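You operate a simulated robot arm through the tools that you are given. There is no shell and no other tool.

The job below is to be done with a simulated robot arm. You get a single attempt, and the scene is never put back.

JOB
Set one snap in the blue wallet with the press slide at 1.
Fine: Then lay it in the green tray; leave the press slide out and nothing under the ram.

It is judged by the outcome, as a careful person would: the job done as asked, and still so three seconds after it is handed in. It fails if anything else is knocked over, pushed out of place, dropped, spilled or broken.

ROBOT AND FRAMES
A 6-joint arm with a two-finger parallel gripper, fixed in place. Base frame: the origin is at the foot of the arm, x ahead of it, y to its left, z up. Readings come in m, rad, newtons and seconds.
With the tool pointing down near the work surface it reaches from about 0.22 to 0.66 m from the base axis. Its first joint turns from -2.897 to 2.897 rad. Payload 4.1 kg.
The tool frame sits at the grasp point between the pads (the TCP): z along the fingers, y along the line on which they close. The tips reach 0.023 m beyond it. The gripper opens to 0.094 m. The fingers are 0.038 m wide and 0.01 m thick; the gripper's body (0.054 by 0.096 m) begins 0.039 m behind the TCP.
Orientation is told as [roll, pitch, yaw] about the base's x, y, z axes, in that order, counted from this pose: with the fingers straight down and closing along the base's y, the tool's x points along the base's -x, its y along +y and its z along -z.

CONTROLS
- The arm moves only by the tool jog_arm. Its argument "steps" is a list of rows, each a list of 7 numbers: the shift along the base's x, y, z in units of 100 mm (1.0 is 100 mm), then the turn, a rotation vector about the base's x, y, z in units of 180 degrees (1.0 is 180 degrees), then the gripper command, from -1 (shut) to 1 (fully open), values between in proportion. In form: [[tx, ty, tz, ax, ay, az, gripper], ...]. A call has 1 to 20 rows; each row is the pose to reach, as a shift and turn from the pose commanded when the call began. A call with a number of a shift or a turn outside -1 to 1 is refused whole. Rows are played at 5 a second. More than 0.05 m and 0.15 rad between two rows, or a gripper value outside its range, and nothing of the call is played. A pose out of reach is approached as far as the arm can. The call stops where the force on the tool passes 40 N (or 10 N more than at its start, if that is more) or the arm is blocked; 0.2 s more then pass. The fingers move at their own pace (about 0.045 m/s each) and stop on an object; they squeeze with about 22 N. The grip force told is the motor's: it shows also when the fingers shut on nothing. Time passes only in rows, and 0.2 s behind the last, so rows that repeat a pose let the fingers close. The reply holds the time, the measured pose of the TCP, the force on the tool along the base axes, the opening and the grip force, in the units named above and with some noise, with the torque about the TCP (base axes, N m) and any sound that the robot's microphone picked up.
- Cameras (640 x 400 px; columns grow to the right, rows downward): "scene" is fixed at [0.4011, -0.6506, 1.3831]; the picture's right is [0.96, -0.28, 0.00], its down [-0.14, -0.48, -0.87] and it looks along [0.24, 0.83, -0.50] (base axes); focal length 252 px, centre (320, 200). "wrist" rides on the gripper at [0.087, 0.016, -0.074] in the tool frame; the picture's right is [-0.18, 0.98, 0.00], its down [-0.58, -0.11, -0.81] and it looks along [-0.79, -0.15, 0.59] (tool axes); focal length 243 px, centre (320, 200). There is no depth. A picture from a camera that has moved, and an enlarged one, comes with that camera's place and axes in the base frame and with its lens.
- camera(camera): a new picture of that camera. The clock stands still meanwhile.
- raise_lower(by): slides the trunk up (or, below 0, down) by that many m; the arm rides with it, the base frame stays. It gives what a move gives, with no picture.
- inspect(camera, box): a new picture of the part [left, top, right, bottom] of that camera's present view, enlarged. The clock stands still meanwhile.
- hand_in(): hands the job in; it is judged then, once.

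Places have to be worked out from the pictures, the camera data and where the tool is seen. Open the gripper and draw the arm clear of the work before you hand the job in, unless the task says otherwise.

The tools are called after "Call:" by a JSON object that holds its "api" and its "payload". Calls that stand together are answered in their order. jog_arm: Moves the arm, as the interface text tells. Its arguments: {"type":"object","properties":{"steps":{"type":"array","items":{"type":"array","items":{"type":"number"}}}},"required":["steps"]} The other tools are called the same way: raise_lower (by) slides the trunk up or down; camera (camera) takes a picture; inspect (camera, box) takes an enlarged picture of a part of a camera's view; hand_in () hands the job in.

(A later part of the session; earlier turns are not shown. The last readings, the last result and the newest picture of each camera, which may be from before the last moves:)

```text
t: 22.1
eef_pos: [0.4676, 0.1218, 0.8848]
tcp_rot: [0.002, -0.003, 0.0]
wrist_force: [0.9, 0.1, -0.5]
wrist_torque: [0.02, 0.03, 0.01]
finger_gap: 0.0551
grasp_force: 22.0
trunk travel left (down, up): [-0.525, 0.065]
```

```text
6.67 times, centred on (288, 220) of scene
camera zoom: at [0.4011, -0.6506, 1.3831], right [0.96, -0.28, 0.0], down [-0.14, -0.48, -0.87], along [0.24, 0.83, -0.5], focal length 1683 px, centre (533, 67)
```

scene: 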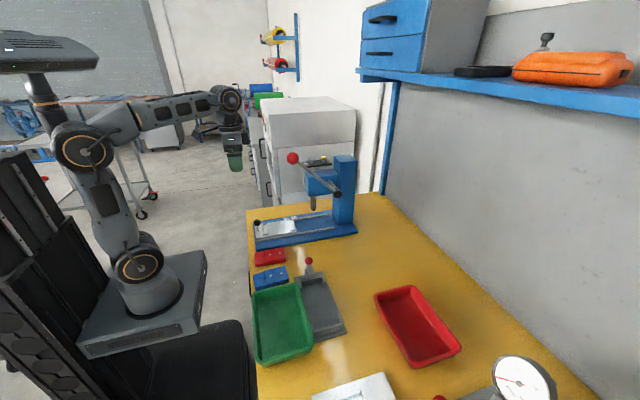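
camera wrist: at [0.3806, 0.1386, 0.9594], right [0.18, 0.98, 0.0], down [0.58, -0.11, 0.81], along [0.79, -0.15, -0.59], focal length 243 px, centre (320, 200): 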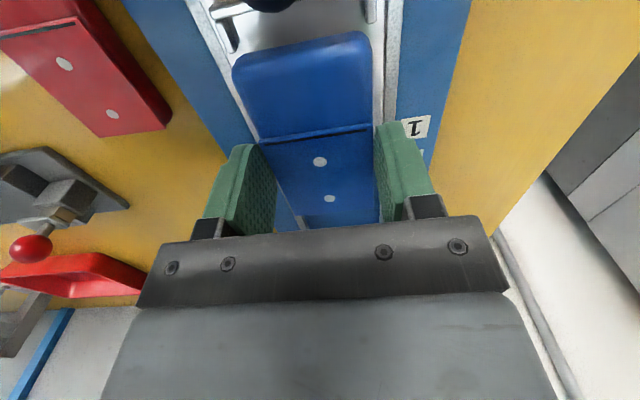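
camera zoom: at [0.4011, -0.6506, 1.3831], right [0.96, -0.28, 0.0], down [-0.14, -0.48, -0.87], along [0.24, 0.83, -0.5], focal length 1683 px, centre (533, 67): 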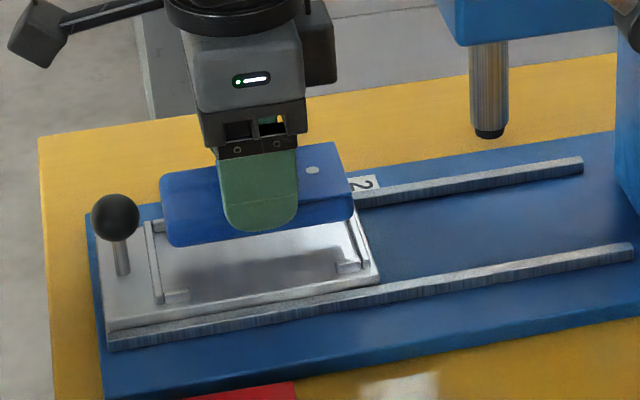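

The wallet hovers nearly centred over the bed. I correct by 1.5 mm in x and y and lower to just above the lugs, then check again from both cameras.

Call:
{"api": "jog_arm", "payload": {"steps": [[-0.015, -0.015, -0.1, 0, 0, 0, -1], [-0.015, -0.015, -0.18, 0, 0, 0, -1], [-0.015, -0.015, -0.18, 0, 0, 0, -1]]}}

Call:
{"api": "inspect", "payload": {"camera": "scene", "box": [250, 206, 306, 241]}}

Call:
{"api": "inspect", "payload": {"camera": "wrist", "box": [180, 0, 440, 160]}}

Call:
{"api": "inspect", "payload": {"camera": "wrist", "box": [240, 130, 410, 236]}}

```text
t: 22.9
eef_pos: [0.4667, 0.1196, 0.868]
tcp_rot: [0.001, -0.004, -0.001]
wrist_force: [0.0, 0.5, 0.0]
wrist_torque: [0.0, 0.05, -0.02]
finger_gap: 0.0551
grasp_force: 22.1
trunk travel left (down, up): [-0.525, 0.065]
```

```text
11.43 times, centred on (278, 224) of scene
camera zoom: at [0.4011, -0.6506, 1.3831], right [0.96, -0.28, 0.0], down [-0.14, -0.48, -0.87], along [0.24, 0.83, -0.5], focal length 2885 px, centre (800, -69)
```

zoom: 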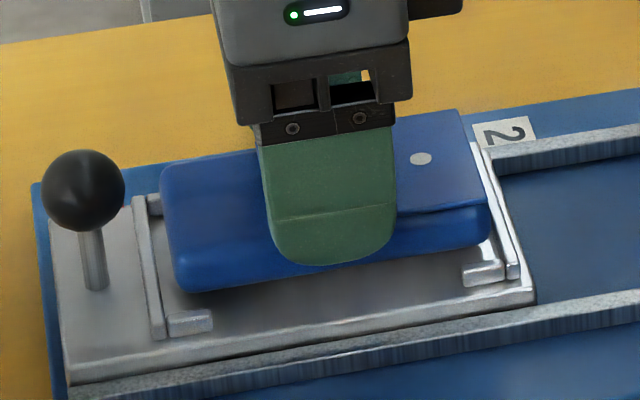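

```text
2.46 times, centred on (310, 80) of wrist
camera zoom: at [0.3789, 0.1366, 0.9417], right [0.18, 0.98, 0.0], down [0.58, -0.11, 0.81], along [0.79, -0.15, -0.59], focal length 597 px, centre (345, 495)
```

zoom: 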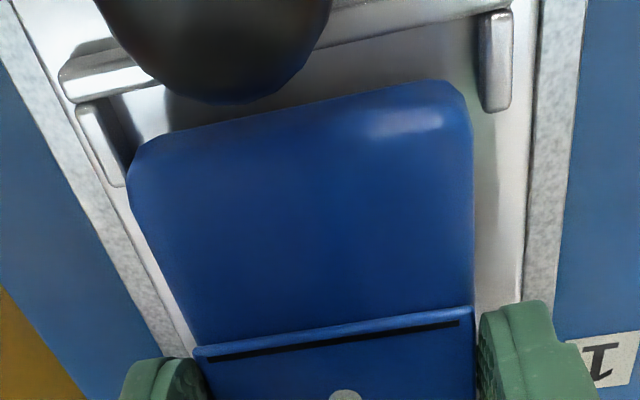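

```text
3.76 times, centred on (325, 183) of wrist
camera zoom: at [0.3789, 0.1366, 0.9417], right [0.18, 0.98, 0.0], down [0.58, -0.11, 0.81], along [0.79, -0.15, -0.59], focal length 913 px, centre (301, 264)
```

zoom: 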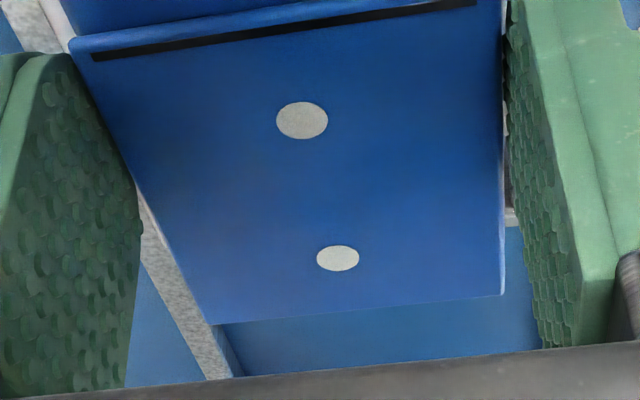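

Both cameras agree the wallet is inside the bed outline with 2–4 mm of room at each end and about 3 mm at each side. I lower it the last 12 mm in small steps.

Call:
{"api": "jog_arm", "payload": {"steps": [[-0.003, -0.006, -0.04, 0, 0, 0, -1], [-0.003, -0.006, -0.08, 0, 0, 0, -1], [-0.003, -0.006, -0.1, 0, 0, 0, -1], [-0.003, -0.006, -0.11, 0, 0, 0, -1]]}}

Call:
{"api": "inspect", "payload": {"camera": "scene", "box": [250, 206, 306, 241]}}

Call:
{"api": "inspect", "payload": {"camera": "wrist", "box": [180, 0, 440, 160]}}

```text
t: 23.9
eef_pos: [0.4657, 0.1193, 0.8567]
tcp_rot: [0.003, -0.005, 0.001]
wrist_force: [0.0, -6.6, 19.1]
wrist_torque: [-0.22, -0.01, -0.02]
finger_gap: 0.0555
grasp_force: 22.5
trunk travel left (down, up): [-0.525, 0.065]
```

```text
11.43 times, centred on (278, 224) of scene
camera zoom: at [0.4011, -0.6506, 1.3831], right [0.96, -0.28, 0.0], down [-0.14, -0.48, -0.87], along [0.24, 0.83, -0.5], focal length 2885 px, centre (800, -69)
```

zoom: 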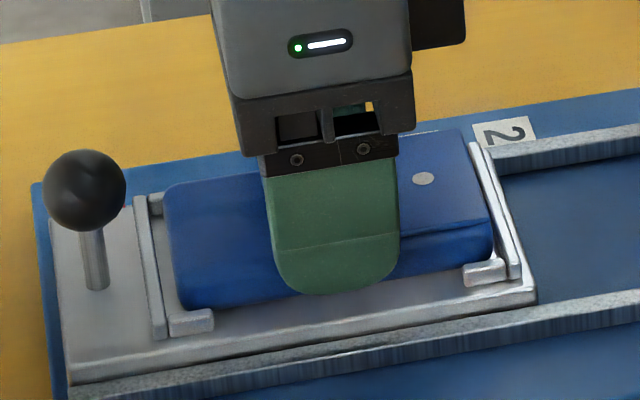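

```text
2.46 times, centred on (310, 80) of wrist
camera zoom: at [0.379, 0.1358, 0.9308], right [0.18, 0.98, 0.0], down [0.58, -0.11, 0.81], along [0.8, -0.15, -0.59], focal length 597 px, centre (345, 495)
```

zoom: 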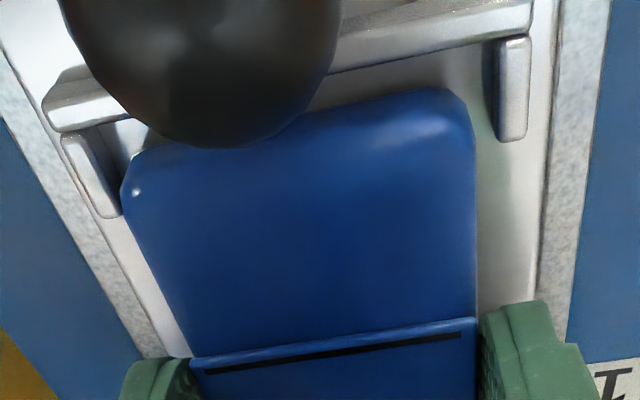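

It touched down at TCP z 0.857 with 19 N; the wallet lies between all four lugs. I ease up 1 mm and open the fingers to about 75 mm.

Call:
{"api": "jog_arm", "payload": {"steps": [[0, 0, 0.008, 0, 0, 0, -1], [0, 0, 0.008, 0, 0, 0, 0.2], [0, 0, 0.008, 0, 0, 0, 0.4], [0, 0, 0.008, 0, 0, 0, 0.6], [0, 0, 0.008, 0, 0, 0, 0.6]]}}

Call:
{"api": "jog_arm", "payload": {"steps": [[0, 0, 0.2, 0, 0, 0, 0.6], [0, 0, 0.6, 0, 0, 0, 0.6], [0, 0, 1.0, 0, 0, 0, 0.6], [0, 0, 1.0, 0, 0, 0, 0.6]]}}

Call:
{"api": "inspect", "payload": {"camera": "scene", "box": [250, 206, 306, 241]}}

Call:
{"api": "inspect", "payload": {"camera": "wrist", "box": [200, 0, 440, 150]}}

```text
t: 25.1
eef_pos: [0.4656, 0.1201, 0.858]
tcp_rot: [0.002, -0.001, 0.0]
wrist_force: [1.1, 0.1, -0.2]
wrist_torque: [-0.02, 0.03, 0.0]
finger_gap: 0.0752
grasp_force: 0.1
trunk travel left (down, up): [-0.525, 0.065]
```

```text
t: 26.1
eef_pos: [0.4665, 0.1213, 0.9566]
tcp_rot: [0.003, -0.002, 0.0]
wrist_force: [-0.6, 0.3, -0.4]
wrist_torque: [0.01, 0.03, 0.02]
finger_gap: 0.0749
grasp_force: 0.1
trunk travel left (down, up): [-0.525, 0.065]
```

```text
11.43 times, centred on (278, 224) of scene
camera zoom: at [0.4011, -0.6506, 1.3831], right [0.96, -0.28, 0.0], down [-0.14, -0.48, -0.87], along [0.24, 0.83, -0.5], focal length 2885 px, centre (800, -69)
```

zoom: 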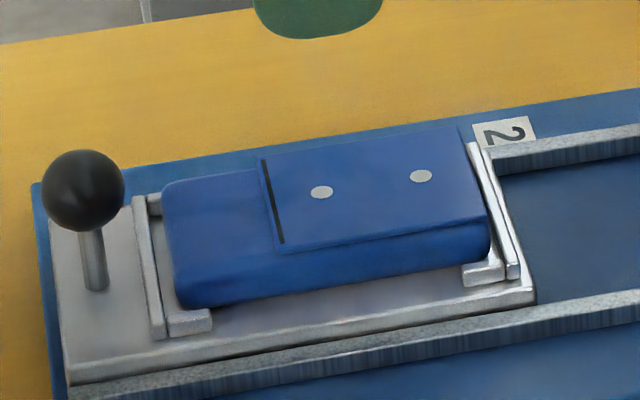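

```text
2.67 times, centred on (320, 75) of wrist
camera zoom: at [0.3803, 0.1374, 1.0297], right [0.18, 0.98, 0.0], down [0.58, -0.11, 0.81], along [0.79, -0.15, -0.59], focal length 647 px, centre (320, 533)
```

zoom: 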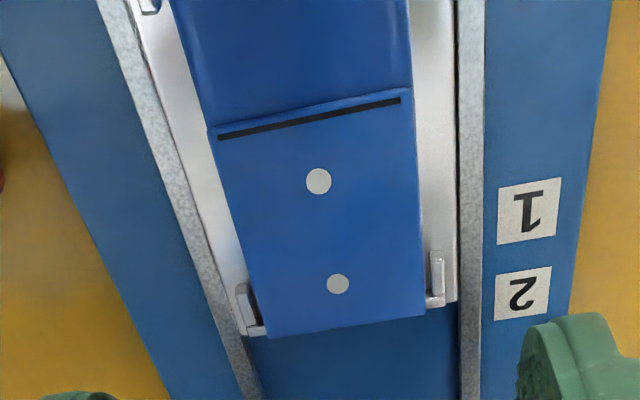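

The wallet is released. I look closer at whether it lies flat inside the lugs, since the front edge looks very near the front bar.

Call:
{"api": "inspect", "payload": {"camera": "scene", "box": [262, 214, 298, 237]}}

Call:
{"api": "inspect", "payload": {"camera": "wrist", "box": [270, 80, 390, 155]}}

Call:
{"api": "camera", "payload": {"camera": "wrist"}}

```text
16.00 times, centred on (280, 226) of scene
camera zoom: at [0.4011, -0.6506, 1.3831], right [0.96, -0.28, 0.0], down [-0.14, -0.48, -0.87], along [0.24, 0.83, -0.5], focal length 4038 px, centre (960, -208)
```

zoom: 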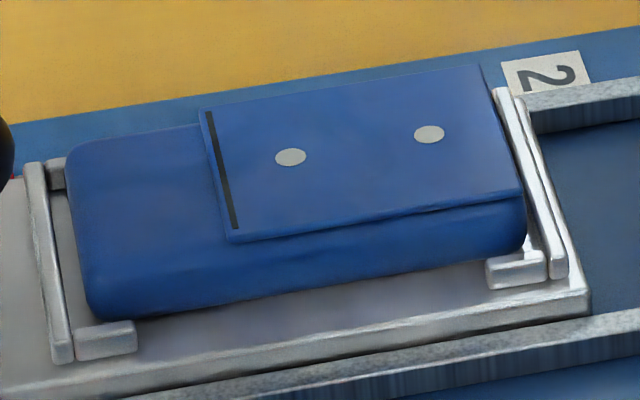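

```text
5.33 times, centred on (330, 118) of wrist
camera zoom: at [0.3803, 0.1374, 1.0297], right [0.18, 0.98, 0.0], down [0.58, -0.11, 0.81], along [0.79, -0.15, -0.59], focal length 1294 px, centre (267, 640)
```

zoom: 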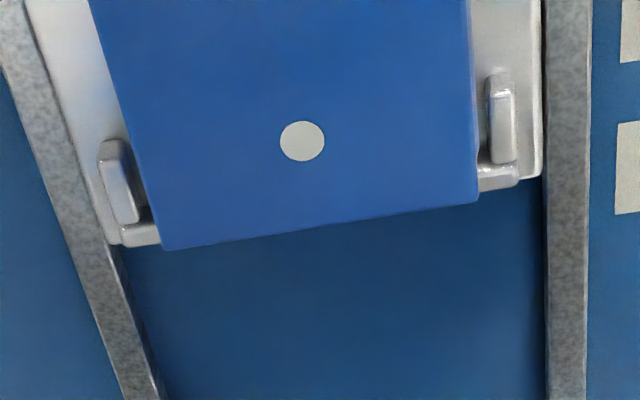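

```text
taken
camera wrist: at [0.3803, 0.1374, 1.0297], right [0.18, 0.98, 0.0], down [0.58, -0.11, 0.81], along [0.79, -0.15, -0.59], focal length 243 px, centre (320, 200)
```

wrist: 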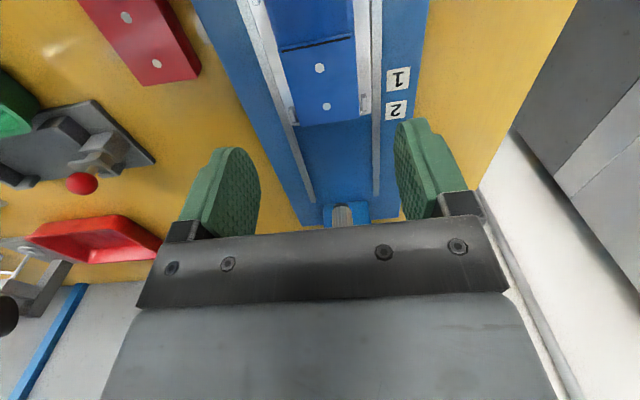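

The wallet lies flat behind all four lugs. Next I look at the whole arm's clearance to the lever before driving the slide in by its knob.

Call:
{"api": "inspect", "payload": {"camera": "scene", "box": [180, 90, 372, 250]}}

```text
2.50 times, centred on (276, 170) of scene
camera zoom: at [0.4011, -0.6506, 1.3831], right [0.96, -0.28, 0.0], down [-0.14, -0.48, -0.87], along [0.24, 0.83, -0.5], focal length 631 px, centre (430, 275)
```

zoom: 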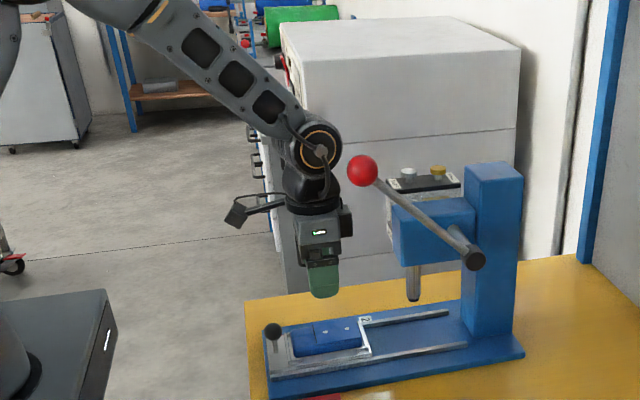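

The wrist clears the lever and will sit lower still for this step. I move back over the knob at (0.393, 0.120) and descend around it, keeping the fingers a little behind centre so they clear the wallet.

Call:
{"api": "jog_arm", "payload": {"steps": [[-0.4, 0, 0, 0, 0, 0, 0.4], [-0.8, -0.01, 0, 0, 0, 0, 0.4], [-0.8, -0.01, -0.3, 0, 0, 0, 0.4], [-0.8, -0.01, -0.5, 0, 0, 0, 0.4], [-0.8, -0.01, -0.5, 0, 0, 0, 0.4]]}}

Call:
{"api": "camera", "payload": {"camera": "wrist"}}

Call:
{"api": "inspect", "payload": {"camera": "scene", "box": [220, 180, 316, 240]}}

```text
t: 27.3
eef_pos: [0.3878, 0.1185, 0.9071]
tcp_rot: [0.002, -0.003, 0.001]
wrist_force: [0.5, 0.5, 0.5]
wrist_torque: [-0.01, 0.0, 0.01]
finger_gap: 0.0659
grasp_force: 0.0
trunk travel left (down, up): [-0.525, 0.065]
```

```text
taken
camera wrist: at [0.3009, 0.1344, 0.9809], right [0.18, 0.98, 0.0], down [0.58, -0.11, 0.81], along [0.79, -0.15, -0.59], focal length 243 px, centre (320, 200)
```

wrist: 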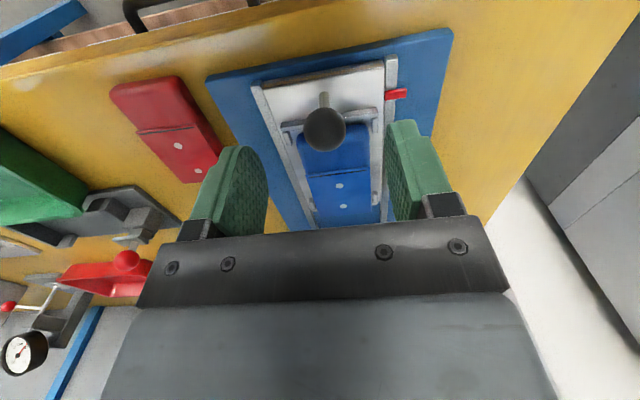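

```text
6.67 times, centred on (268, 210) of scene
camera zoom: at [0.4011, -0.6506, 1.3831], right [0.96, -0.28, 0.0], down [-0.14, -0.48, -0.87], along [0.24, 0.83, -0.5], focal length 1683 px, centre (667, 133)
```

zoom: 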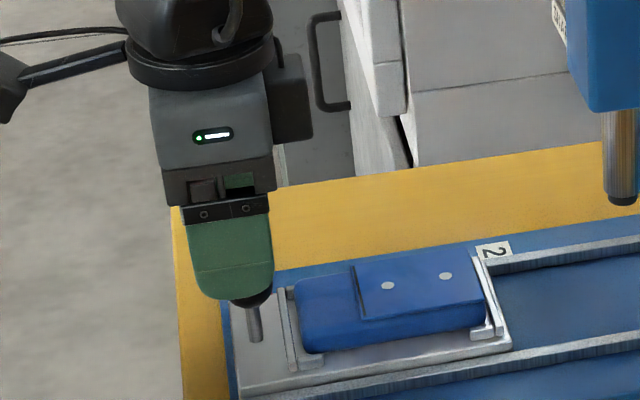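

The knob ball is between the fingers in line with the TCP. I descend to z 0.868 and close on it.

Call:
{"api": "jog_arm", "payload": {"steps": [[0, 0.018, -0.2, 0, 0, 0, 0.4], [0, 0.018, -0.39, 0, 0, 0, 0.4], [0, 0.018, -0.39, 0, 0, 0, 0.0], [0, 0.018, -0.39, 0, 0, 0, -0.5], [0, 0.018, -0.39, 0, 0, 0, -1], [0, 0.018, -0.39, 0, 0, 0, -1], [0, 0.018, -0.39, 0, 0, 0, -1]]}}

Call:
{"api": "camera", "payload": {"camera": "wrist"}}

Call:
{"api": "inspect", "payload": {"camera": "scene", "box": [220, 190, 316, 250]}}

```text
t: 28.9
eef_pos: [0.3884, 0.1203, 0.868]
tcp_rot: [-0.001, -0.004, 0.0]
wrist_force: [1.3, 2.3, -5.0]
wrist_torque: [0.07, -0.54, 0.02]
finger_gap: 0.0255
grasp_force: 45.0
trunk travel left (down, up): [-0.525, 0.065]
```

```text
taken
camera wrist: at [0.3012, 0.1364, 0.9418], right [0.18, 0.98, 0.0], down [0.58, -0.11, 0.81], along [0.79, -0.15, -0.59], focal length 243 px, centre (320, 200)
```

wrist: 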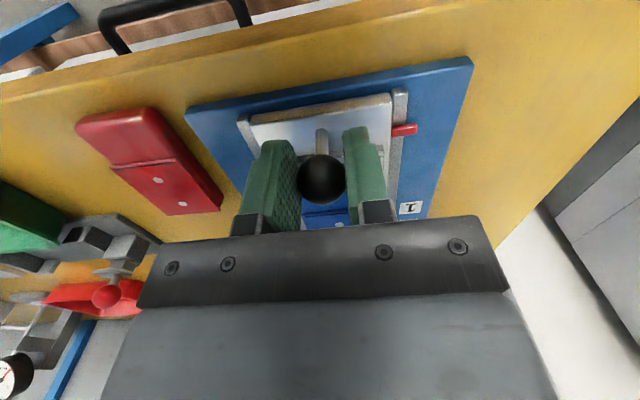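

```text
6.67 times, centred on (268, 220) of scene
camera zoom: at [0.4011, -0.6506, 1.3831], right [0.96, -0.28, 0.0], down [-0.14, -0.48, -0.87], along [0.24, 0.83, -0.5], focal length 1683 px, centre (667, 67)
```

zoom: 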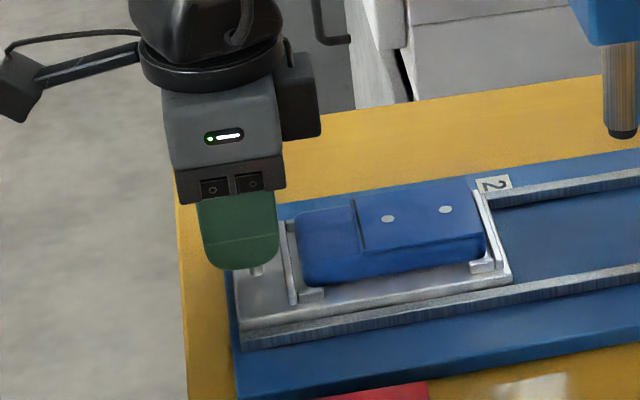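

The knob is held. I push the slide in slowly by 95 mm and then check the pointer against label 1.

Call:
{"api": "jog_arm", "payload": {"steps": [[0.08, 0, 0, 0, 0, 0, -1], [0.2, 0, 0, 0, 0, 0, -1], [0.32, 0, 0, 0, 0, 0, -1], [0.45, 0, 0, 0, 0, 0, -1], [0.58, 0, 0, 0, 0, 0, -1], [0.71, 0, 0, 0, 0, 0, -1], [0.83, 0, 0, 0, 0, 0, -1], [0.92, 0, 0, 0, 0, 0, -1], [0.95, 0, 0, 0, 0, 0, -1], [0.95, 0, 0, 0, 0, 0, -1]]}}

Call:
{"api": "camera", "payload": {"camera": "wrist"}}

Call:
{"api": "inspect", "payload": {"camera": "scene", "box": [240, 170, 352, 250]}}

Call:
{"api": "inspect", "payload": {"camera": "wrist", "box": [350, 80, 450, 142]}}

```text
t: 31.1
eef_pos: [0.4815, 0.1203, 0.8677]
tcp_rot: [0.003, -0.006, 0.001]
wrist_force: [1.0, 7.6, 13.6]
wrist_torque: [0.04, -0.43, -0.01]
finger_gap: 0.0259
grasp_force: 45.2
trunk travel left (down, up): [-0.525, 0.065]
```

```text
taken
camera wrist: at [0.3934, 0.1364, 0.9416], right [0.18, 0.98, 0.0], down [0.58, -0.11, 0.81], along [0.8, -0.15, -0.59], focal length 243 px, centre (320, 200)
```

wrist: 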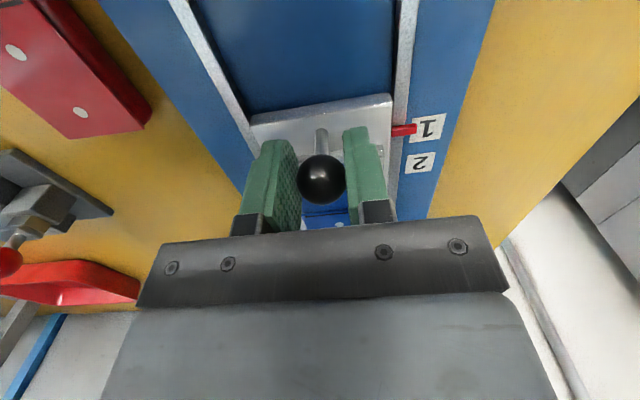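

```text
5.00 times, centred on (296, 210) of scene
camera zoom: at [0.4011, -0.6506, 1.3831], right [0.96, -0.28, 0.0], down [-0.14, -0.48, -0.87], along [0.24, 0.83, -0.5], focal length 1262 px, centre (440, 150)
```

zoom: 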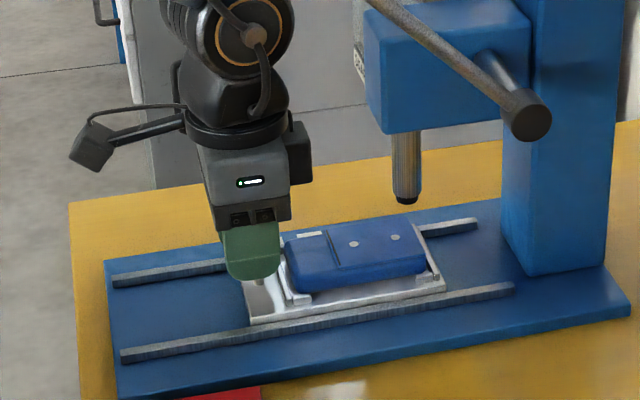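

```text
6.40 times, centred on (400, 111) of wrist
camera zoom: at [0.3934, 0.1364, 0.9416], right [0.18, 0.98, 0.0], down [0.58, -0.11, 0.81], along [0.8, -0.15, -0.59], focal length 1553 px, centre (-192, 770)
```

zoom: 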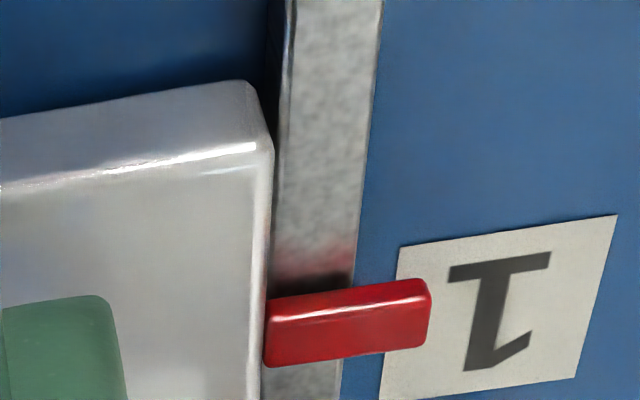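

The slide has moved 92 mm; the pointer is at about x 0.487 and label 1's centre about 0.504. I push on in small steps, listening for a detent.

Call:
{"api": "jog_arm", "payload": {"steps": [[0.03, 0, 0, 0, 0, 0, -1], [0.06, 0, 0, 0, 0, 0, -1], [0.06, 0, 0, 0, 0, 0, -1]]}}

Call:
{"api": "inspect", "payload": {"camera": "wrist", "box": [350, 80, 450, 142]}}

```text
t: 31.9
eef_pos: [0.4866, 0.1186, 0.8677]
tcp_rot: [0.002, -0.003, -0.002]
wrist_force: [0.0, 5.0, 10.0]
wrist_torque: [0.08, -1.03, 0.0]
finger_gap: 0.0254
grasp_force: 45.1
trunk travel left (down, up): [-0.525, 0.065]
```

```text
6.40 times, centred on (400, 111) of wrist
camera zoom: at [0.399, 0.1364, 0.9417], right [0.18, 0.98, 0.0], down [0.58, -0.11, 0.81], along [0.79, -0.15, -0.59], focal length 1553 px, centre (-192, 770)
```

zoom: 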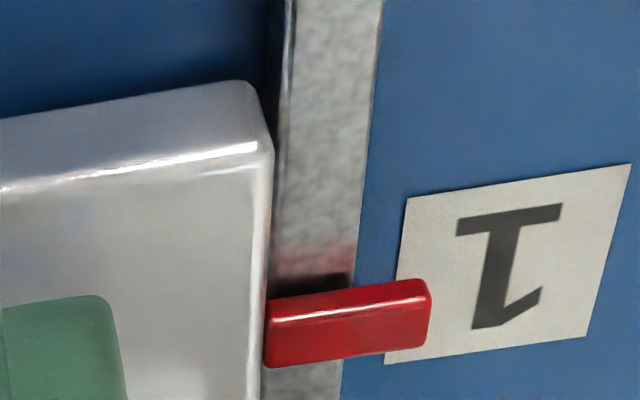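

No detent sound; the pointer's top face is now about 8 mm short of label 1's centre line. I push 8 mm more and re-check.

Call:
{"api": "jog_arm", "payload": {"steps": [[0.04, 0, 0, 0, 0, 0, -1], [0.08, 0, 0, 0, 0, 0, -1], [0.08, 0, 0, 0, 0, 0, -1]]}}

Call:
{"api": "inspect", "payload": {"camera": "wrist", "box": [350, 80, 450, 142]}}

Call:
{"api": "inspect", "payload": {"camera": "scene", "box": [280, 180, 344, 220]}}

```text
t: 32.7
eef_pos: [0.4952, 0.1204, 0.8674]
tcp_rot: [0.002, -0.005, 0.0]
wrist_force: [-1.1, 0.7, 16.2]
wrist_torque: [-0.06, 0.28, -0.05]
finger_gap: 0.0256
grasp_force: 45.2
trunk travel left (down, up): [-0.525, 0.065]
```

```text
6.40 times, centred on (400, 111) of wrist
camera zoom: at [0.4072, 0.1364, 0.9418], right [0.18, 0.98, 0.0], down [0.58, -0.11, 0.81], along [0.79, -0.15, -0.59], focal length 1553 px, centre (-192, 770)
```

zoom: 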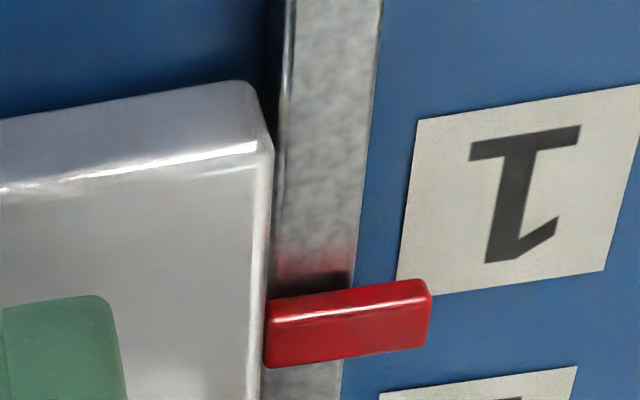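

```text
10.00 times, centred on (312, 200) of scene
camera zoom: at [0.4011, -0.6506, 1.3831], right [0.96, -0.28, 0.0], down [-0.14, -0.48, -0.87], along [0.24, 0.83, -0.5], focal length 2524 px, centre (400, 200)
```

zoom: 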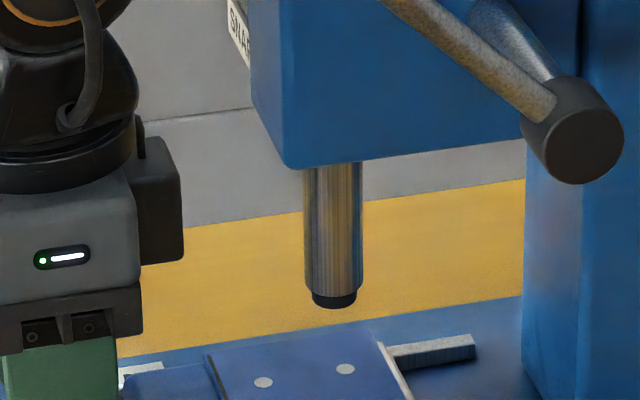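

The slide has gone in 106 mm in total; the front dot reads about 4 mm past the ram axis in the scene view, within my measuring error. I release the knob, rise, and triangulate the pointer against label 1 from a second height.

Call:
{"api": "jog_arm", "payload": {"steps": [[0, 0, 0, 0, 0, 0, -0.4], [0, 0, 0, 0, 0, 0, 0.0], [0, 0, 0, 0, 0, 0, 0.2], [0, 0, 0, 0, 0, 0, 0.2]]}}

Call:
{"api": "jog_arm", "payload": {"steps": [[0, 0, 0.2, 0, 0, 0, 0.2], [0, 0, 0.5, 0, 0, 0, 0.2], [0, 0, 0.5, 0, 0, 0, 0.2]]}}

Call:
{"api": "camera", "payload": {"camera": "wrist"}}

Call:
{"api": "inspect", "payload": {"camera": "wrist", "box": [340, 30, 440, 92]}}

```text
t: 33.7
eef_pos: [0.4952, 0.12, 0.8675]
tcp_rot: [0.002, -0.002, -0.001]
wrist_force: [-0.1, 0.4, 0.1]
wrist_torque: [0.0, -0.01, -0.02]
finger_gap: 0.0565
grasp_force: 0.1
trunk travel left (down, up): [-0.525, 0.065]
```

```text
t: 34.5
eef_pos: [0.4941, 0.1176, 0.918]
tcp_rot: [0.002, -0.001, 0.001]
wrist_force: [0.1, 0.5, -0.4]
wrist_torque: [-0.02, -0.02, 0.02]
finger_gap: 0.0565
grasp_force: 0.0
trunk travel left (down, up): [-0.525, 0.065]
```

```text
taken
camera wrist: at [0.4073, 0.1337, 0.9909], right [0.18, 0.98, 0.0], down [0.58, -0.11, 0.81], along [0.79, -0.15, -0.59], focal length 243 px, centre (320, 200)
```

wrist: 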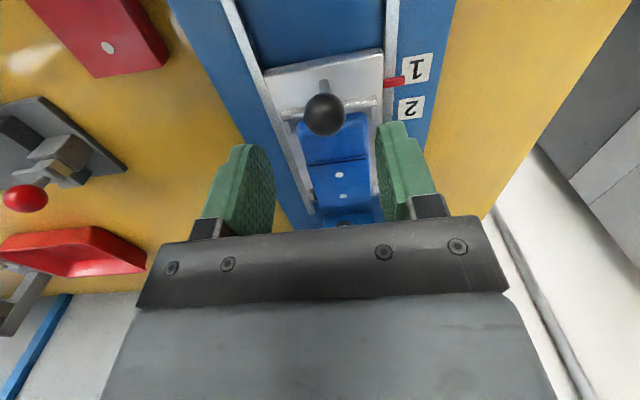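

```text
6.40 times, centred on (390, 61) of wrist
camera zoom: at [0.4073, 0.1337, 0.9909], right [0.18, 0.98, 0.0], down [0.58, -0.11, 0.81], along [0.79, -0.15, -0.59], focal length 1553 px, centre (-128, 1090)
```

zoom: 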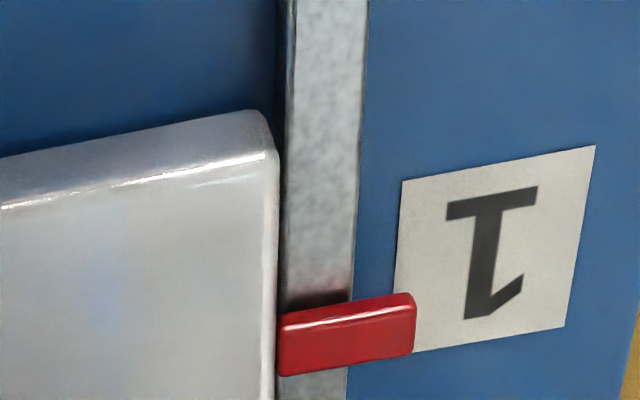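

Triangulated from two heights, the pointer is at x ≈ 0.501 and label 1 at x ≈ 0.5025, so the slide is at 1. Next I close the fingers, rise, and go above the silver SNAP plunger, whose top I place at (0.613, 0.183, 1.057).

Call:
{"api": "jog_arm", "payload": {"steps": [[0, 0, 0.3, 0, 0, 0, -1], [0, 0, 0.65, 0, 0, 0, -1], [0, 0, 1.0, 0, 0, 0, -1]]}}

Call:
{"api": "jog_arm", "payload": {"steps": [[0, 0, 0.3, 0, 0, 0, -1], [0, 0, 0.65, 0, 0, 0, -1], [0, 0, 1.0, 0, 0, 0, -1], [0, 0, 1.0, 0, 0, 0, -1]]}}

Call:
{"api": "jog_arm", "payload": {"steps": [[0.0, 0.2, 0.2, 0, 0, 0, -1], [0.1, 0.5, 0.2, 0, 0, 0, -1], [0.4, 0.66, 0.2, 0, 0, 0, -1], [0.8, 0.66, 0.2, 0, 0, 0, -1], [0.8, 0.66, 0.2, 0, 0, 0, -1]]}}

Call:
{"api": "camera", "payload": {"camera": "wrist"}}

Call:
{"api": "inspect", "payload": {"camera": "scene", "box": [250, 100, 362, 180]}}

```text
t: 35.3
eef_pos: [0.4932, 0.119, 1.018]
tcp_rot: [0.0, -0.001, 0.001]
wrist_force: [-0.1, 0.4, 0.7]
wrist_torque: [0.01, 0.01, -0.01]
finger_gap: 0.0
grasp_force: 15.2
trunk travel left (down, up): [-0.525, 0.065]
```

```text
t: 36.3
eef_pos: [0.4918, 0.1158, 1.1181]
tcp_rot: [0.003, -0.003, -0.001]
wrist_force: [-0.4, 0.9, 0.4]
wrist_torque: [0.01, 0.0, 0.02]
finger_gap: 0.0001
grasp_force: 21.6
trunk travel left (down, up): [-0.525, 0.065]
```

```text
t: 37.5
eef_pos: [0.5714, 0.1857, 1.1362]
tcp_rot: [0.003, -0.003, 0.001]
wrist_force: [-0.1, -0.2, 0.6]
wrist_torque: [0.01, -0.01, 0.01]
finger_gap: 0.0001
grasp_force: 21.8
trunk travel left (down, up): [-0.525, 0.065]
```

```text
taken
camera wrist: at [0.4841, 0.2027, 1.2109], right [0.18, 0.98, 0.0], down [0.58, -0.11, 0.81], along [0.79, -0.15, -0.59], focal length 243 px, centre (320, 200)
```

wrist: 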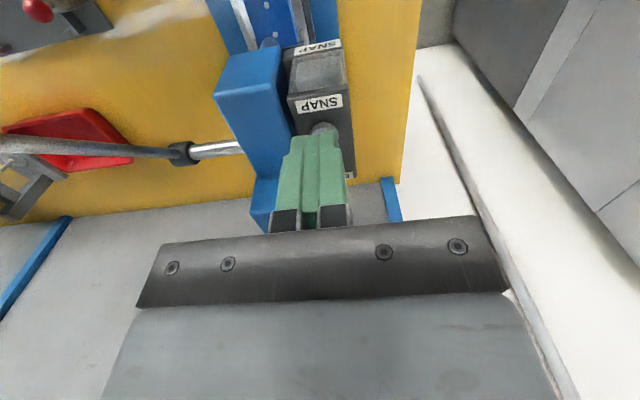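

```text
5.00 times, centred on (306, 140) of scene
camera zoom: at [0.4011, -0.6506, 1.3831], right [0.96, -0.28, 0.0], down [-0.14, -0.48, -0.87], along [0.24, 0.83, -0.5], focal length 1262 px, centre (390, 500)
```

zoom: 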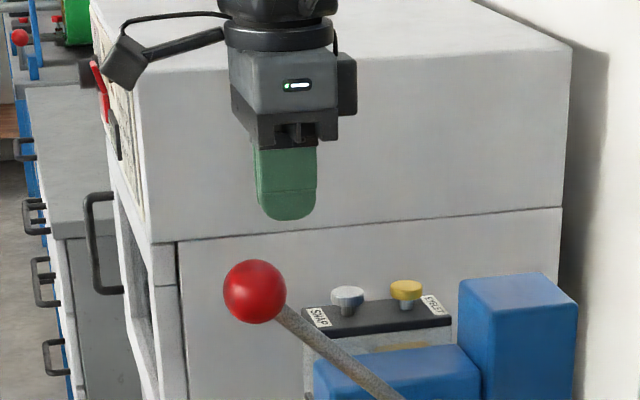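

The closed fingers are at (0.571, 0.187, 1.137). I check the plunger's place once more from here before pressing.

Call:
{"api": "inspect", "payload": {"camera": "wrist", "box": [270, 30, 370, 230]}}

Call:
{"api": "inspect", "payload": {"camera": "scene", "box": [300, 145, 348, 175]}}

```text
2.00 times, centred on (320, 130) of wrist
camera zoom: at [0.4841, 0.2027, 1.2109], right [0.18, 0.98, 0.0], down [0.58, -0.11, 0.81], along [0.79, -0.15, -0.59], focal length 485 px, centre (320, 340)
```

zoom: 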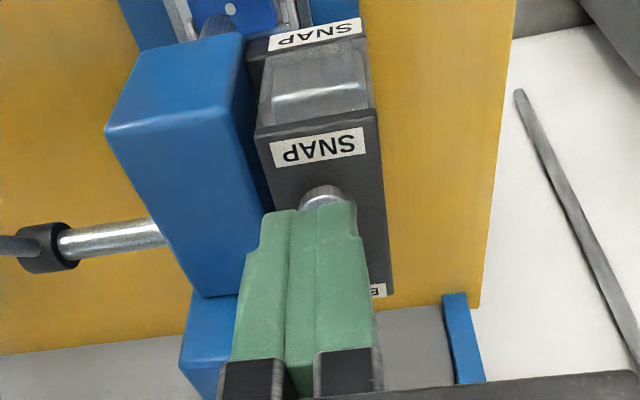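

```text
13.33 times, centred on (324, 160) of scene
camera zoom: at [0.4011, -0.6506, 1.3831], right [0.96, -0.28, 0.0], down [-0.14, -0.48, -0.87], along [0.24, 0.83, -0.5], focal length 3365 px, centre (267, 733)
```

zoom: 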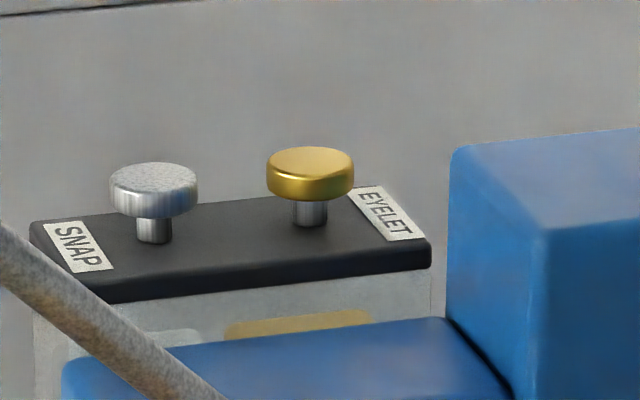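

The plunger is a 24 mm cap with roughly 9 mm of stem, and the gold one is 44 mm behind it, so the closed fingers fit on the silver one alone. I move over it to z ≈ 1.10.

Call:
{"api": "jog_arm", "payload": {"steps": [[0.2, -0.035, 0, 0, 0, 0, -1], [0.4, -0.035, 0, 0, 0, 0, -1], [0.4, -0.035, -0.2, 0, 0, 0, -1], [0.4, -0.035, -0.35, 0, 0, 0, -1], [0.4, -0.035, -0.35, 0, 0, 0, -1]]}}

Call:
{"api": "camera", "payload": {"camera": "wrist"}}

Call:
{"api": "inspect", "payload": {"camera": "scene", "box": [290, 125, 354, 175]}}

```text
t: 38.7
eef_pos: [0.6126, 0.1809, 1.1027]
tcp_rot: [0.003, -0.003, 0.001]
wrist_force: [0.3, 0.9, 0.3]
wrist_torque: [-0.01, -0.01, 0.01]
finger_gap: 0.0
grasp_force: 22.7
trunk travel left (down, up): [-0.525, 0.065]
```

```text
taken
camera wrist: at [0.5252, 0.1975, 1.1758], right [0.18, 0.98, 0.0], down [0.58, -0.11, 0.81], along [0.79, -0.15, -0.59], focal length 243 px, centre (320, 200)
```

wrist: 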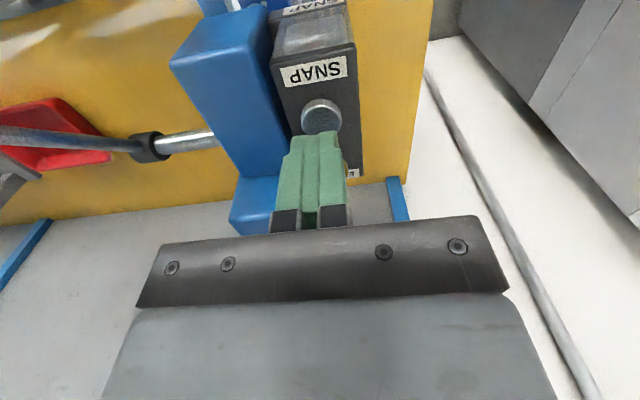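

```text
8.00 times, centred on (322, 150) of scene
camera zoom: at [0.4011, -0.6506, 1.3831], right [0.96, -0.28, 0.0], down [-0.14, -0.48, -0.87], along [0.24, 0.83, -0.5], focal length 2019 px, centre (304, 600)
```

zoom: 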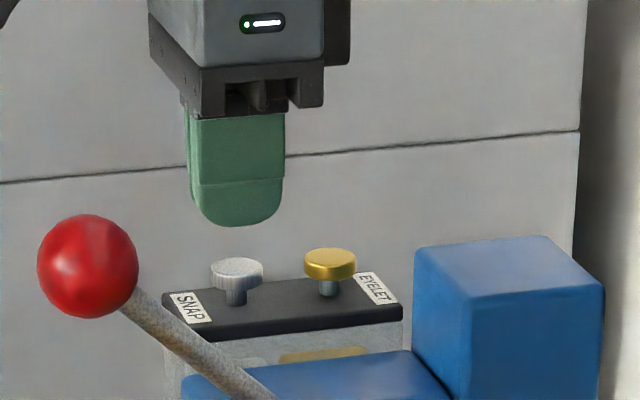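

The fingertips line up over the silver cap and clear the gold one. I press down slowly, expecting contact near TCP z 1.08.

Call:
{"api": "jog_arm", "payload": {"steps": [[-0.02, 0.015, -0.12, 0, 0, 0, -1], [-0.02, 0.015, -0.2, 0, 0, 0, -1], [-0.02, 0.015, -0.24, 0, 0, 0, -1], [-0.02, 0.015, -0.27, 0, 0, 0, -1]]}}

Call:
{"api": "inspect", "payload": {"camera": "scene", "box": [290, 125, 354, 175]}}

```text
t: 39.7
eef_pos: [0.6115, 0.183, 1.0769]
tcp_rot: [0.001, -0.003, -0.001]
wrist_force: [-1.0, 1.2, 1.9]
wrist_torque: [0.0, -0.01, 0.0]
finger_gap: 0.0
grasp_force: 22.0
trunk travel left (down, up): [-0.525, 0.065]
```

```text
8.00 times, centred on (322, 150) of scene
camera zoom: at [0.4011, -0.6506, 1.3831], right [0.96, -0.28, 0.0], down [-0.14, -0.48, -0.87], along [0.24, 0.83, -0.5], focal length 2019 px, centre (304, 600)
```

zoom: 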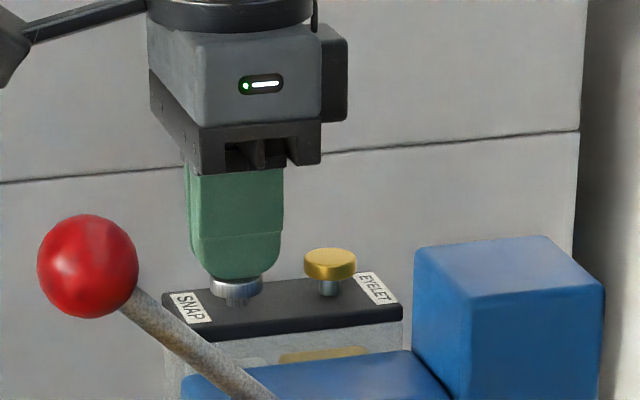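

Contact is starting with about 2 N. I press on further in small steps until it bottoms or clicks.

Call:
{"api": "jog_arm", "payload": {"steps": [[0, 0, -0.02, 0, 0, 0, -1], [0, 0, -0.04, 0, 0, 0, -1], [0, 0, -0.06, 0, 0, 0, -1], [0, 0, -0.08, 0, 0, 0, -1]]}}

Call:
{"api": "inspect", "payload": {"camera": "scene", "box": [290, 125, 354, 175]}}

```text
t: 40.7
eef_pos: [0.6138, 0.1831, 1.0721]
tcp_rot: [0.001, -0.006, 0.0]
wrist_force: [-4.0, -0.6, 17.8]
wrist_torque: [-0.05, 0.12, -0.04]
finger_gap: 0.0001
grasp_force: 22.0
trunk travel left (down, up): [-0.525, 0.065]
heard: click
```

```text
8.00 times, centred on (322, 150) of scene
camera zoom: at [0.4011, -0.6506, 1.3831], right [0.96, -0.28, 0.0], down [-0.14, -0.48, -0.87], along [0.24, 0.83, -0.5], focal length 2019 px, centre (304, 600)
```

zoom: 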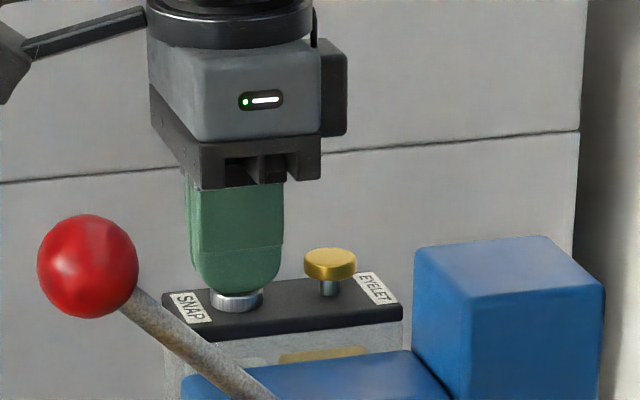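

A click was heard and the SNAP plunger is down. I lift off straight up and check the plunger and the ram.

Call:
{"api": "jog_arm", "payload": {"steps": [[0, 0, 0.1, 0, 0, 0, -1], [0, 0, 0.35, 0, 0, 0, -1], [0, 0, 0.7, 0, 0, 0, -1], [0, 0, 1.0, 0, 0, 0, -1], [0, 0, 1.0, 0, 0, 0, -1]]}}

Call:
{"api": "inspect", "payload": {"camera": "scene", "box": [290, 135, 354, 175]}}

Call:
{"api": "inspect", "payload": {"camera": "scene", "box": [280, 185, 344, 225]}}

Call:
{"api": "camera", "payload": {"camera": "scene"}}

```text
t: 41.9
eef_pos: [0.6139, 0.1839, 1.1656]
tcp_rot: [0.001, -0.002, -0.002]
wrist_force: [0.2, -0.4, -0.4]
wrist_torque: [0.02, 0.02, 0.01]
finger_gap: 0.0
grasp_force: 22.2
trunk travel left (down, up): [-0.525, 0.065]
```

```text
10.00 times, centred on (322, 155) of scene
camera zoom: at [0.4011, -0.6506, 1.3831], right [0.96, -0.28, 0.0], down [-0.14, -0.48, -0.87], along [0.24, 0.83, -0.5], focal length 2524 px, centre (300, 650)
```

zoom: 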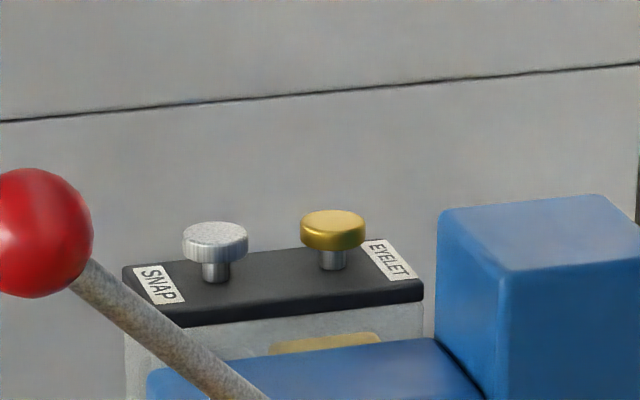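

```text
10.00 times, centred on (312, 205) of scene
camera zoom: at [0.4011, -0.6506, 1.3831], right [0.96, -0.28, 0.0], down [-0.14, -0.48, -0.87], along [0.24, 0.83, -0.5], focal length 2524 px, centre (400, 150)
```

zoom: 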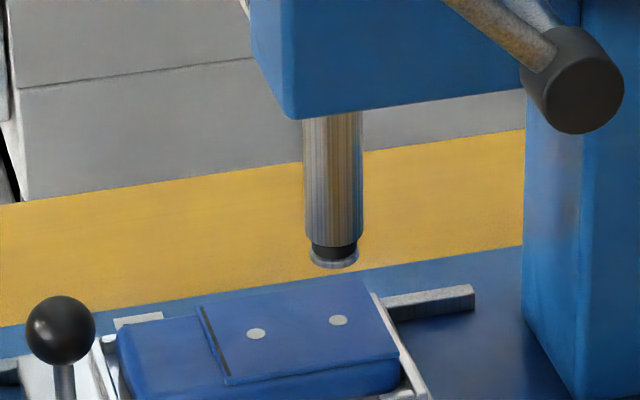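

```text
taken
```

scene: 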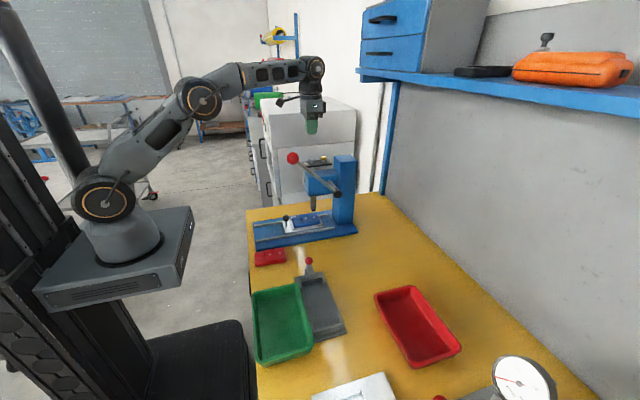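

The plunger has sprung back and a snap now sits on the ram's tip, right above the front dot. Next is the lever: its ball is near (0.516, 0.012, 1.131) on a hub at (0.651, 0.009, 1.0), so it swings in the x-z plane with a radius of about 0.188 m; I go above it with open fingers.

Call:
{"api": "jog_arm", "payload": {"steps": [[0, 0, 0.3, 0, 0, 0, -1], [-0.1, -0.2, 0.55, 0, 0, 0, -0.5], [-0.25, -0.5, 0.6, 0, 0, 0, 0.2], [-0.4, -0.8, 0.6, 0, 0, 0, 0.4], [-0.5, -1.0, 0.6, 0, 0, 0, 0.4], [-0.5, -1.0, 0.6, 0, 0, 0, 0.4]]}}

Call:
{"api": "jog_arm", "payload": {"steps": [[-0.2, -0.3, 0, 0, 0, 0, 0.4], [-0.4, -0.6, 0, 0, 0, 0, 0.4], [-0.48, -0.72, 0, 0, 0, 0, 0.4], [-0.48, -0.72, 0, 0, 0, 0, 0.4]]}}

Call:
{"api": "camera", "payload": {"camera": "wrist"}}

Call:
{"api": "inspect", "payload": {"camera": "scene", "box": [250, 100, 362, 180]}}

```text
t: 43.3
eef_pos: [0.5624, 0.0828, 1.2277]
tcp_rot: [0.001, -0.004, 0.001]
wrist_force: [0.6, 0.0, 0.4]
wrist_torque: [0.02, -0.05, -0.04]
finger_gap: 0.0659
grasp_force: 0.1
trunk travel left (down, up): [-0.525, 0.065]
```

```text
t: 44.3
eef_pos: [0.5151, 0.011, 1.228]
tcp_rot: [0.002, -0.005, 0.001]
wrist_force: [-0.7, 0.7, -0.7]
wrist_torque: [-0.02, -0.01, -0.01]
finger_gap: 0.0656
grasp_force: 0.1
trunk travel left (down, up): [-0.525, 0.065]
```

```text
taken
camera wrist: at [0.4279, 0.0273, 1.3006], right [0.18, 0.98, 0.0], down [0.58, -0.11, 0.81], along [0.79, -0.15, -0.59], focal length 243 px, centre (320, 200)
```

wrist: 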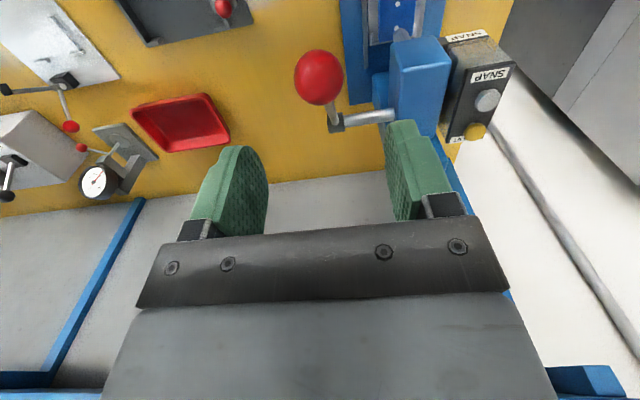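

```text
5.00 times, centred on (306, 140) of scene
camera zoom: at [0.4011, -0.6506, 1.3831], right [0.96, -0.28, 0.0], down [-0.14, -0.48, -0.87], along [0.24, 0.83, -0.5], focal length 1262 px, centre (390, 500)
```

zoom: 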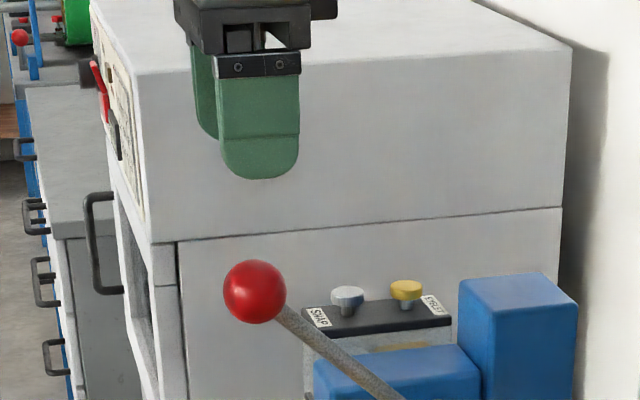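

The ball is centred between the fingers, at about (0.515, 0.0105, 1.129). I descend around it and close.

Call:
{"api": "jog_arm", "payload": {"steps": [[0, -0.006, -0.35, 0, 0, 0, 0.4], [0, -0.006, -0.7, 0, 0, 0, 0.4], [0, -0.006, -0.95, 0, 0, 0, 0.4], [0, -0.006, -0.95, 0, 0, 0, 0.4]]}}

Call:
{"api": "inspect", "payload": {"camera": "scene", "box": [250, 110, 362, 190]}}

Call:
{"api": "camera", "payload": {"camera": "wrist"}}

```text
t: 45.3
eef_pos: [0.5161, 0.0099, 1.1333]
tcp_rot: [0.002, -0.005, 0.0]
wrist_force: [-0.5, -0.2, 0.6]
wrist_torque: [0.03, 0.01, 0.01]
finger_gap: 0.0656
grasp_force: 0.0
trunk travel left (down, up): [-0.525, 0.065]
```

```text
5.00 times, centred on (306, 150) of scene
camera zoom: at [0.4011, -0.6506, 1.3831], right [0.96, -0.28, 0.0], down [-0.14, -0.48, -0.87], along [0.24, 0.83, -0.5], focal length 1262 px, centre (390, 450)
```

zoom: 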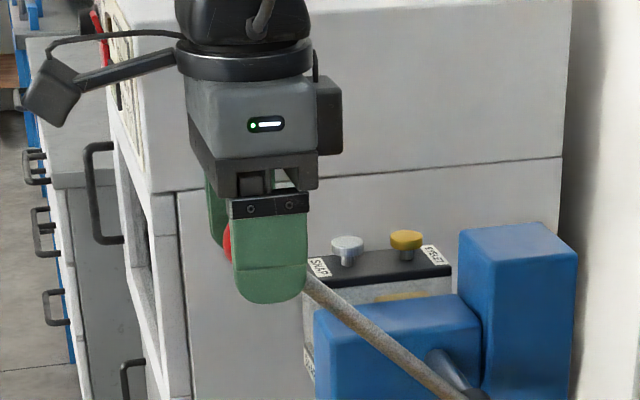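

```text
taken
camera wrist: at [0.4284, 0.0257, 1.2071], right [0.18, 0.98, 0.0], down [0.58, -0.11, 0.81], along [0.79, -0.15, -0.59], focal length 243 px, centre (320, 200)
```

wrist: 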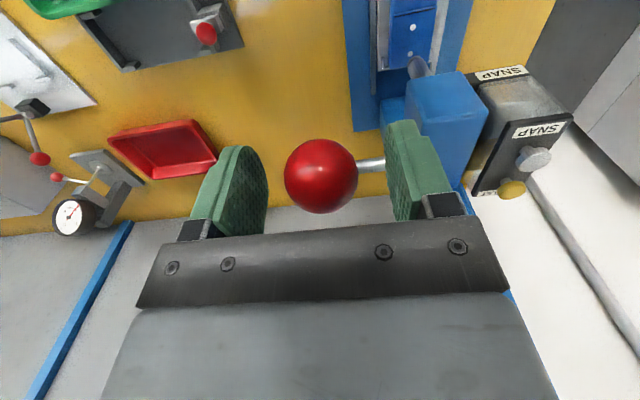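

The ball is centred between the pads. I close on it.

Call:
{"api": "jog_arm", "payload": {"steps": [[0, 0.004, 0, 0, 0, 0, 0.0], [0, 0.004, 0, 0, 0, 0, -0.5], [0, 0.004, 0, 0, 0, 0, -1], [0, 0.004, 0, 0, 0, 0, -1]]}}

Call:
{"api": "camera", "payload": {"camera": "wrist"}}

```text
t: 46.3
eef_pos: [0.5151, 0.0082, 1.1332]
tcp_rot: [0.002, -0.001, -0.001]
wrist_force: [0.3, -3.4, -0.9]
wrist_torque: [-0.12, 0.02, -0.06]
finger_gap: 0.0354
grasp_force: 45.0
trunk travel left (down, up): [-0.525, 0.065]
```

```text
taken
camera wrist: at [0.4279, 0.0264, 1.2074], right [0.18, 0.98, 0.0], down [0.58, -0.11, 0.81], along [0.79, -0.15, -0.59], focal length 243 px, centre (320, 200)
```

wrist: 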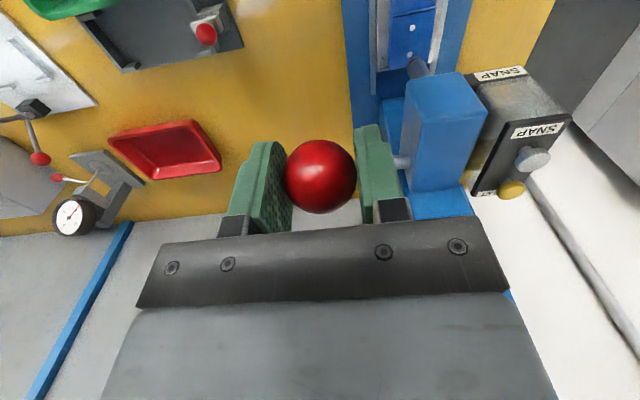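

The ball is held (gap 35 mm). I swing it down along its arc about the hub, first to about 24° of travel, watching the forces.

Call:
{"api": "jog_arm", "payload": {"steps": [[-0.066, 0, -0.074, 0, 0, 0, -1], [-0.129, 0, -0.151, 0, 0, 0, -1], [-0.188, 0, -0.232, 0, 0, 0, -1], [-0.242, 0, -0.314, 0, 0, 0, -1]]}}

Call:
{"api": "inspect", "payload": {"camera": "scene", "box": [250, 110, 362, 220]}}

```text
t: 47.3
eef_pos: [0.4906, 0.0097, 1.1042]
tcp_rot: [0.002, -0.004, 0.001]
wrist_force: [6.3, -5.8, 7.2]
wrist_torque: [-0.06, -1.29, 0.05]
finger_gap: 0.0353
grasp_force: 44.8
trunk travel left (down, up): [-0.525, 0.065]
```

```text
3.64 times, centred on (306, 165) of scene
camera zoom: at [0.4011, -0.6506, 1.3831], right [0.96, -0.28, 0.0], down [-0.14, -0.48, -0.87], along [0.24, 0.83, -0.5], focal length 918 px, centre (371, 327)
```

zoom: 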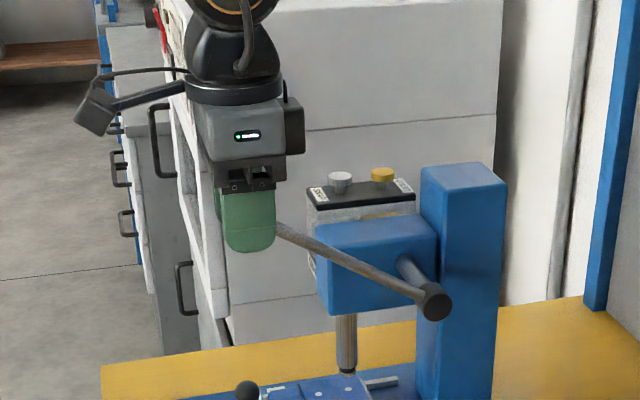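

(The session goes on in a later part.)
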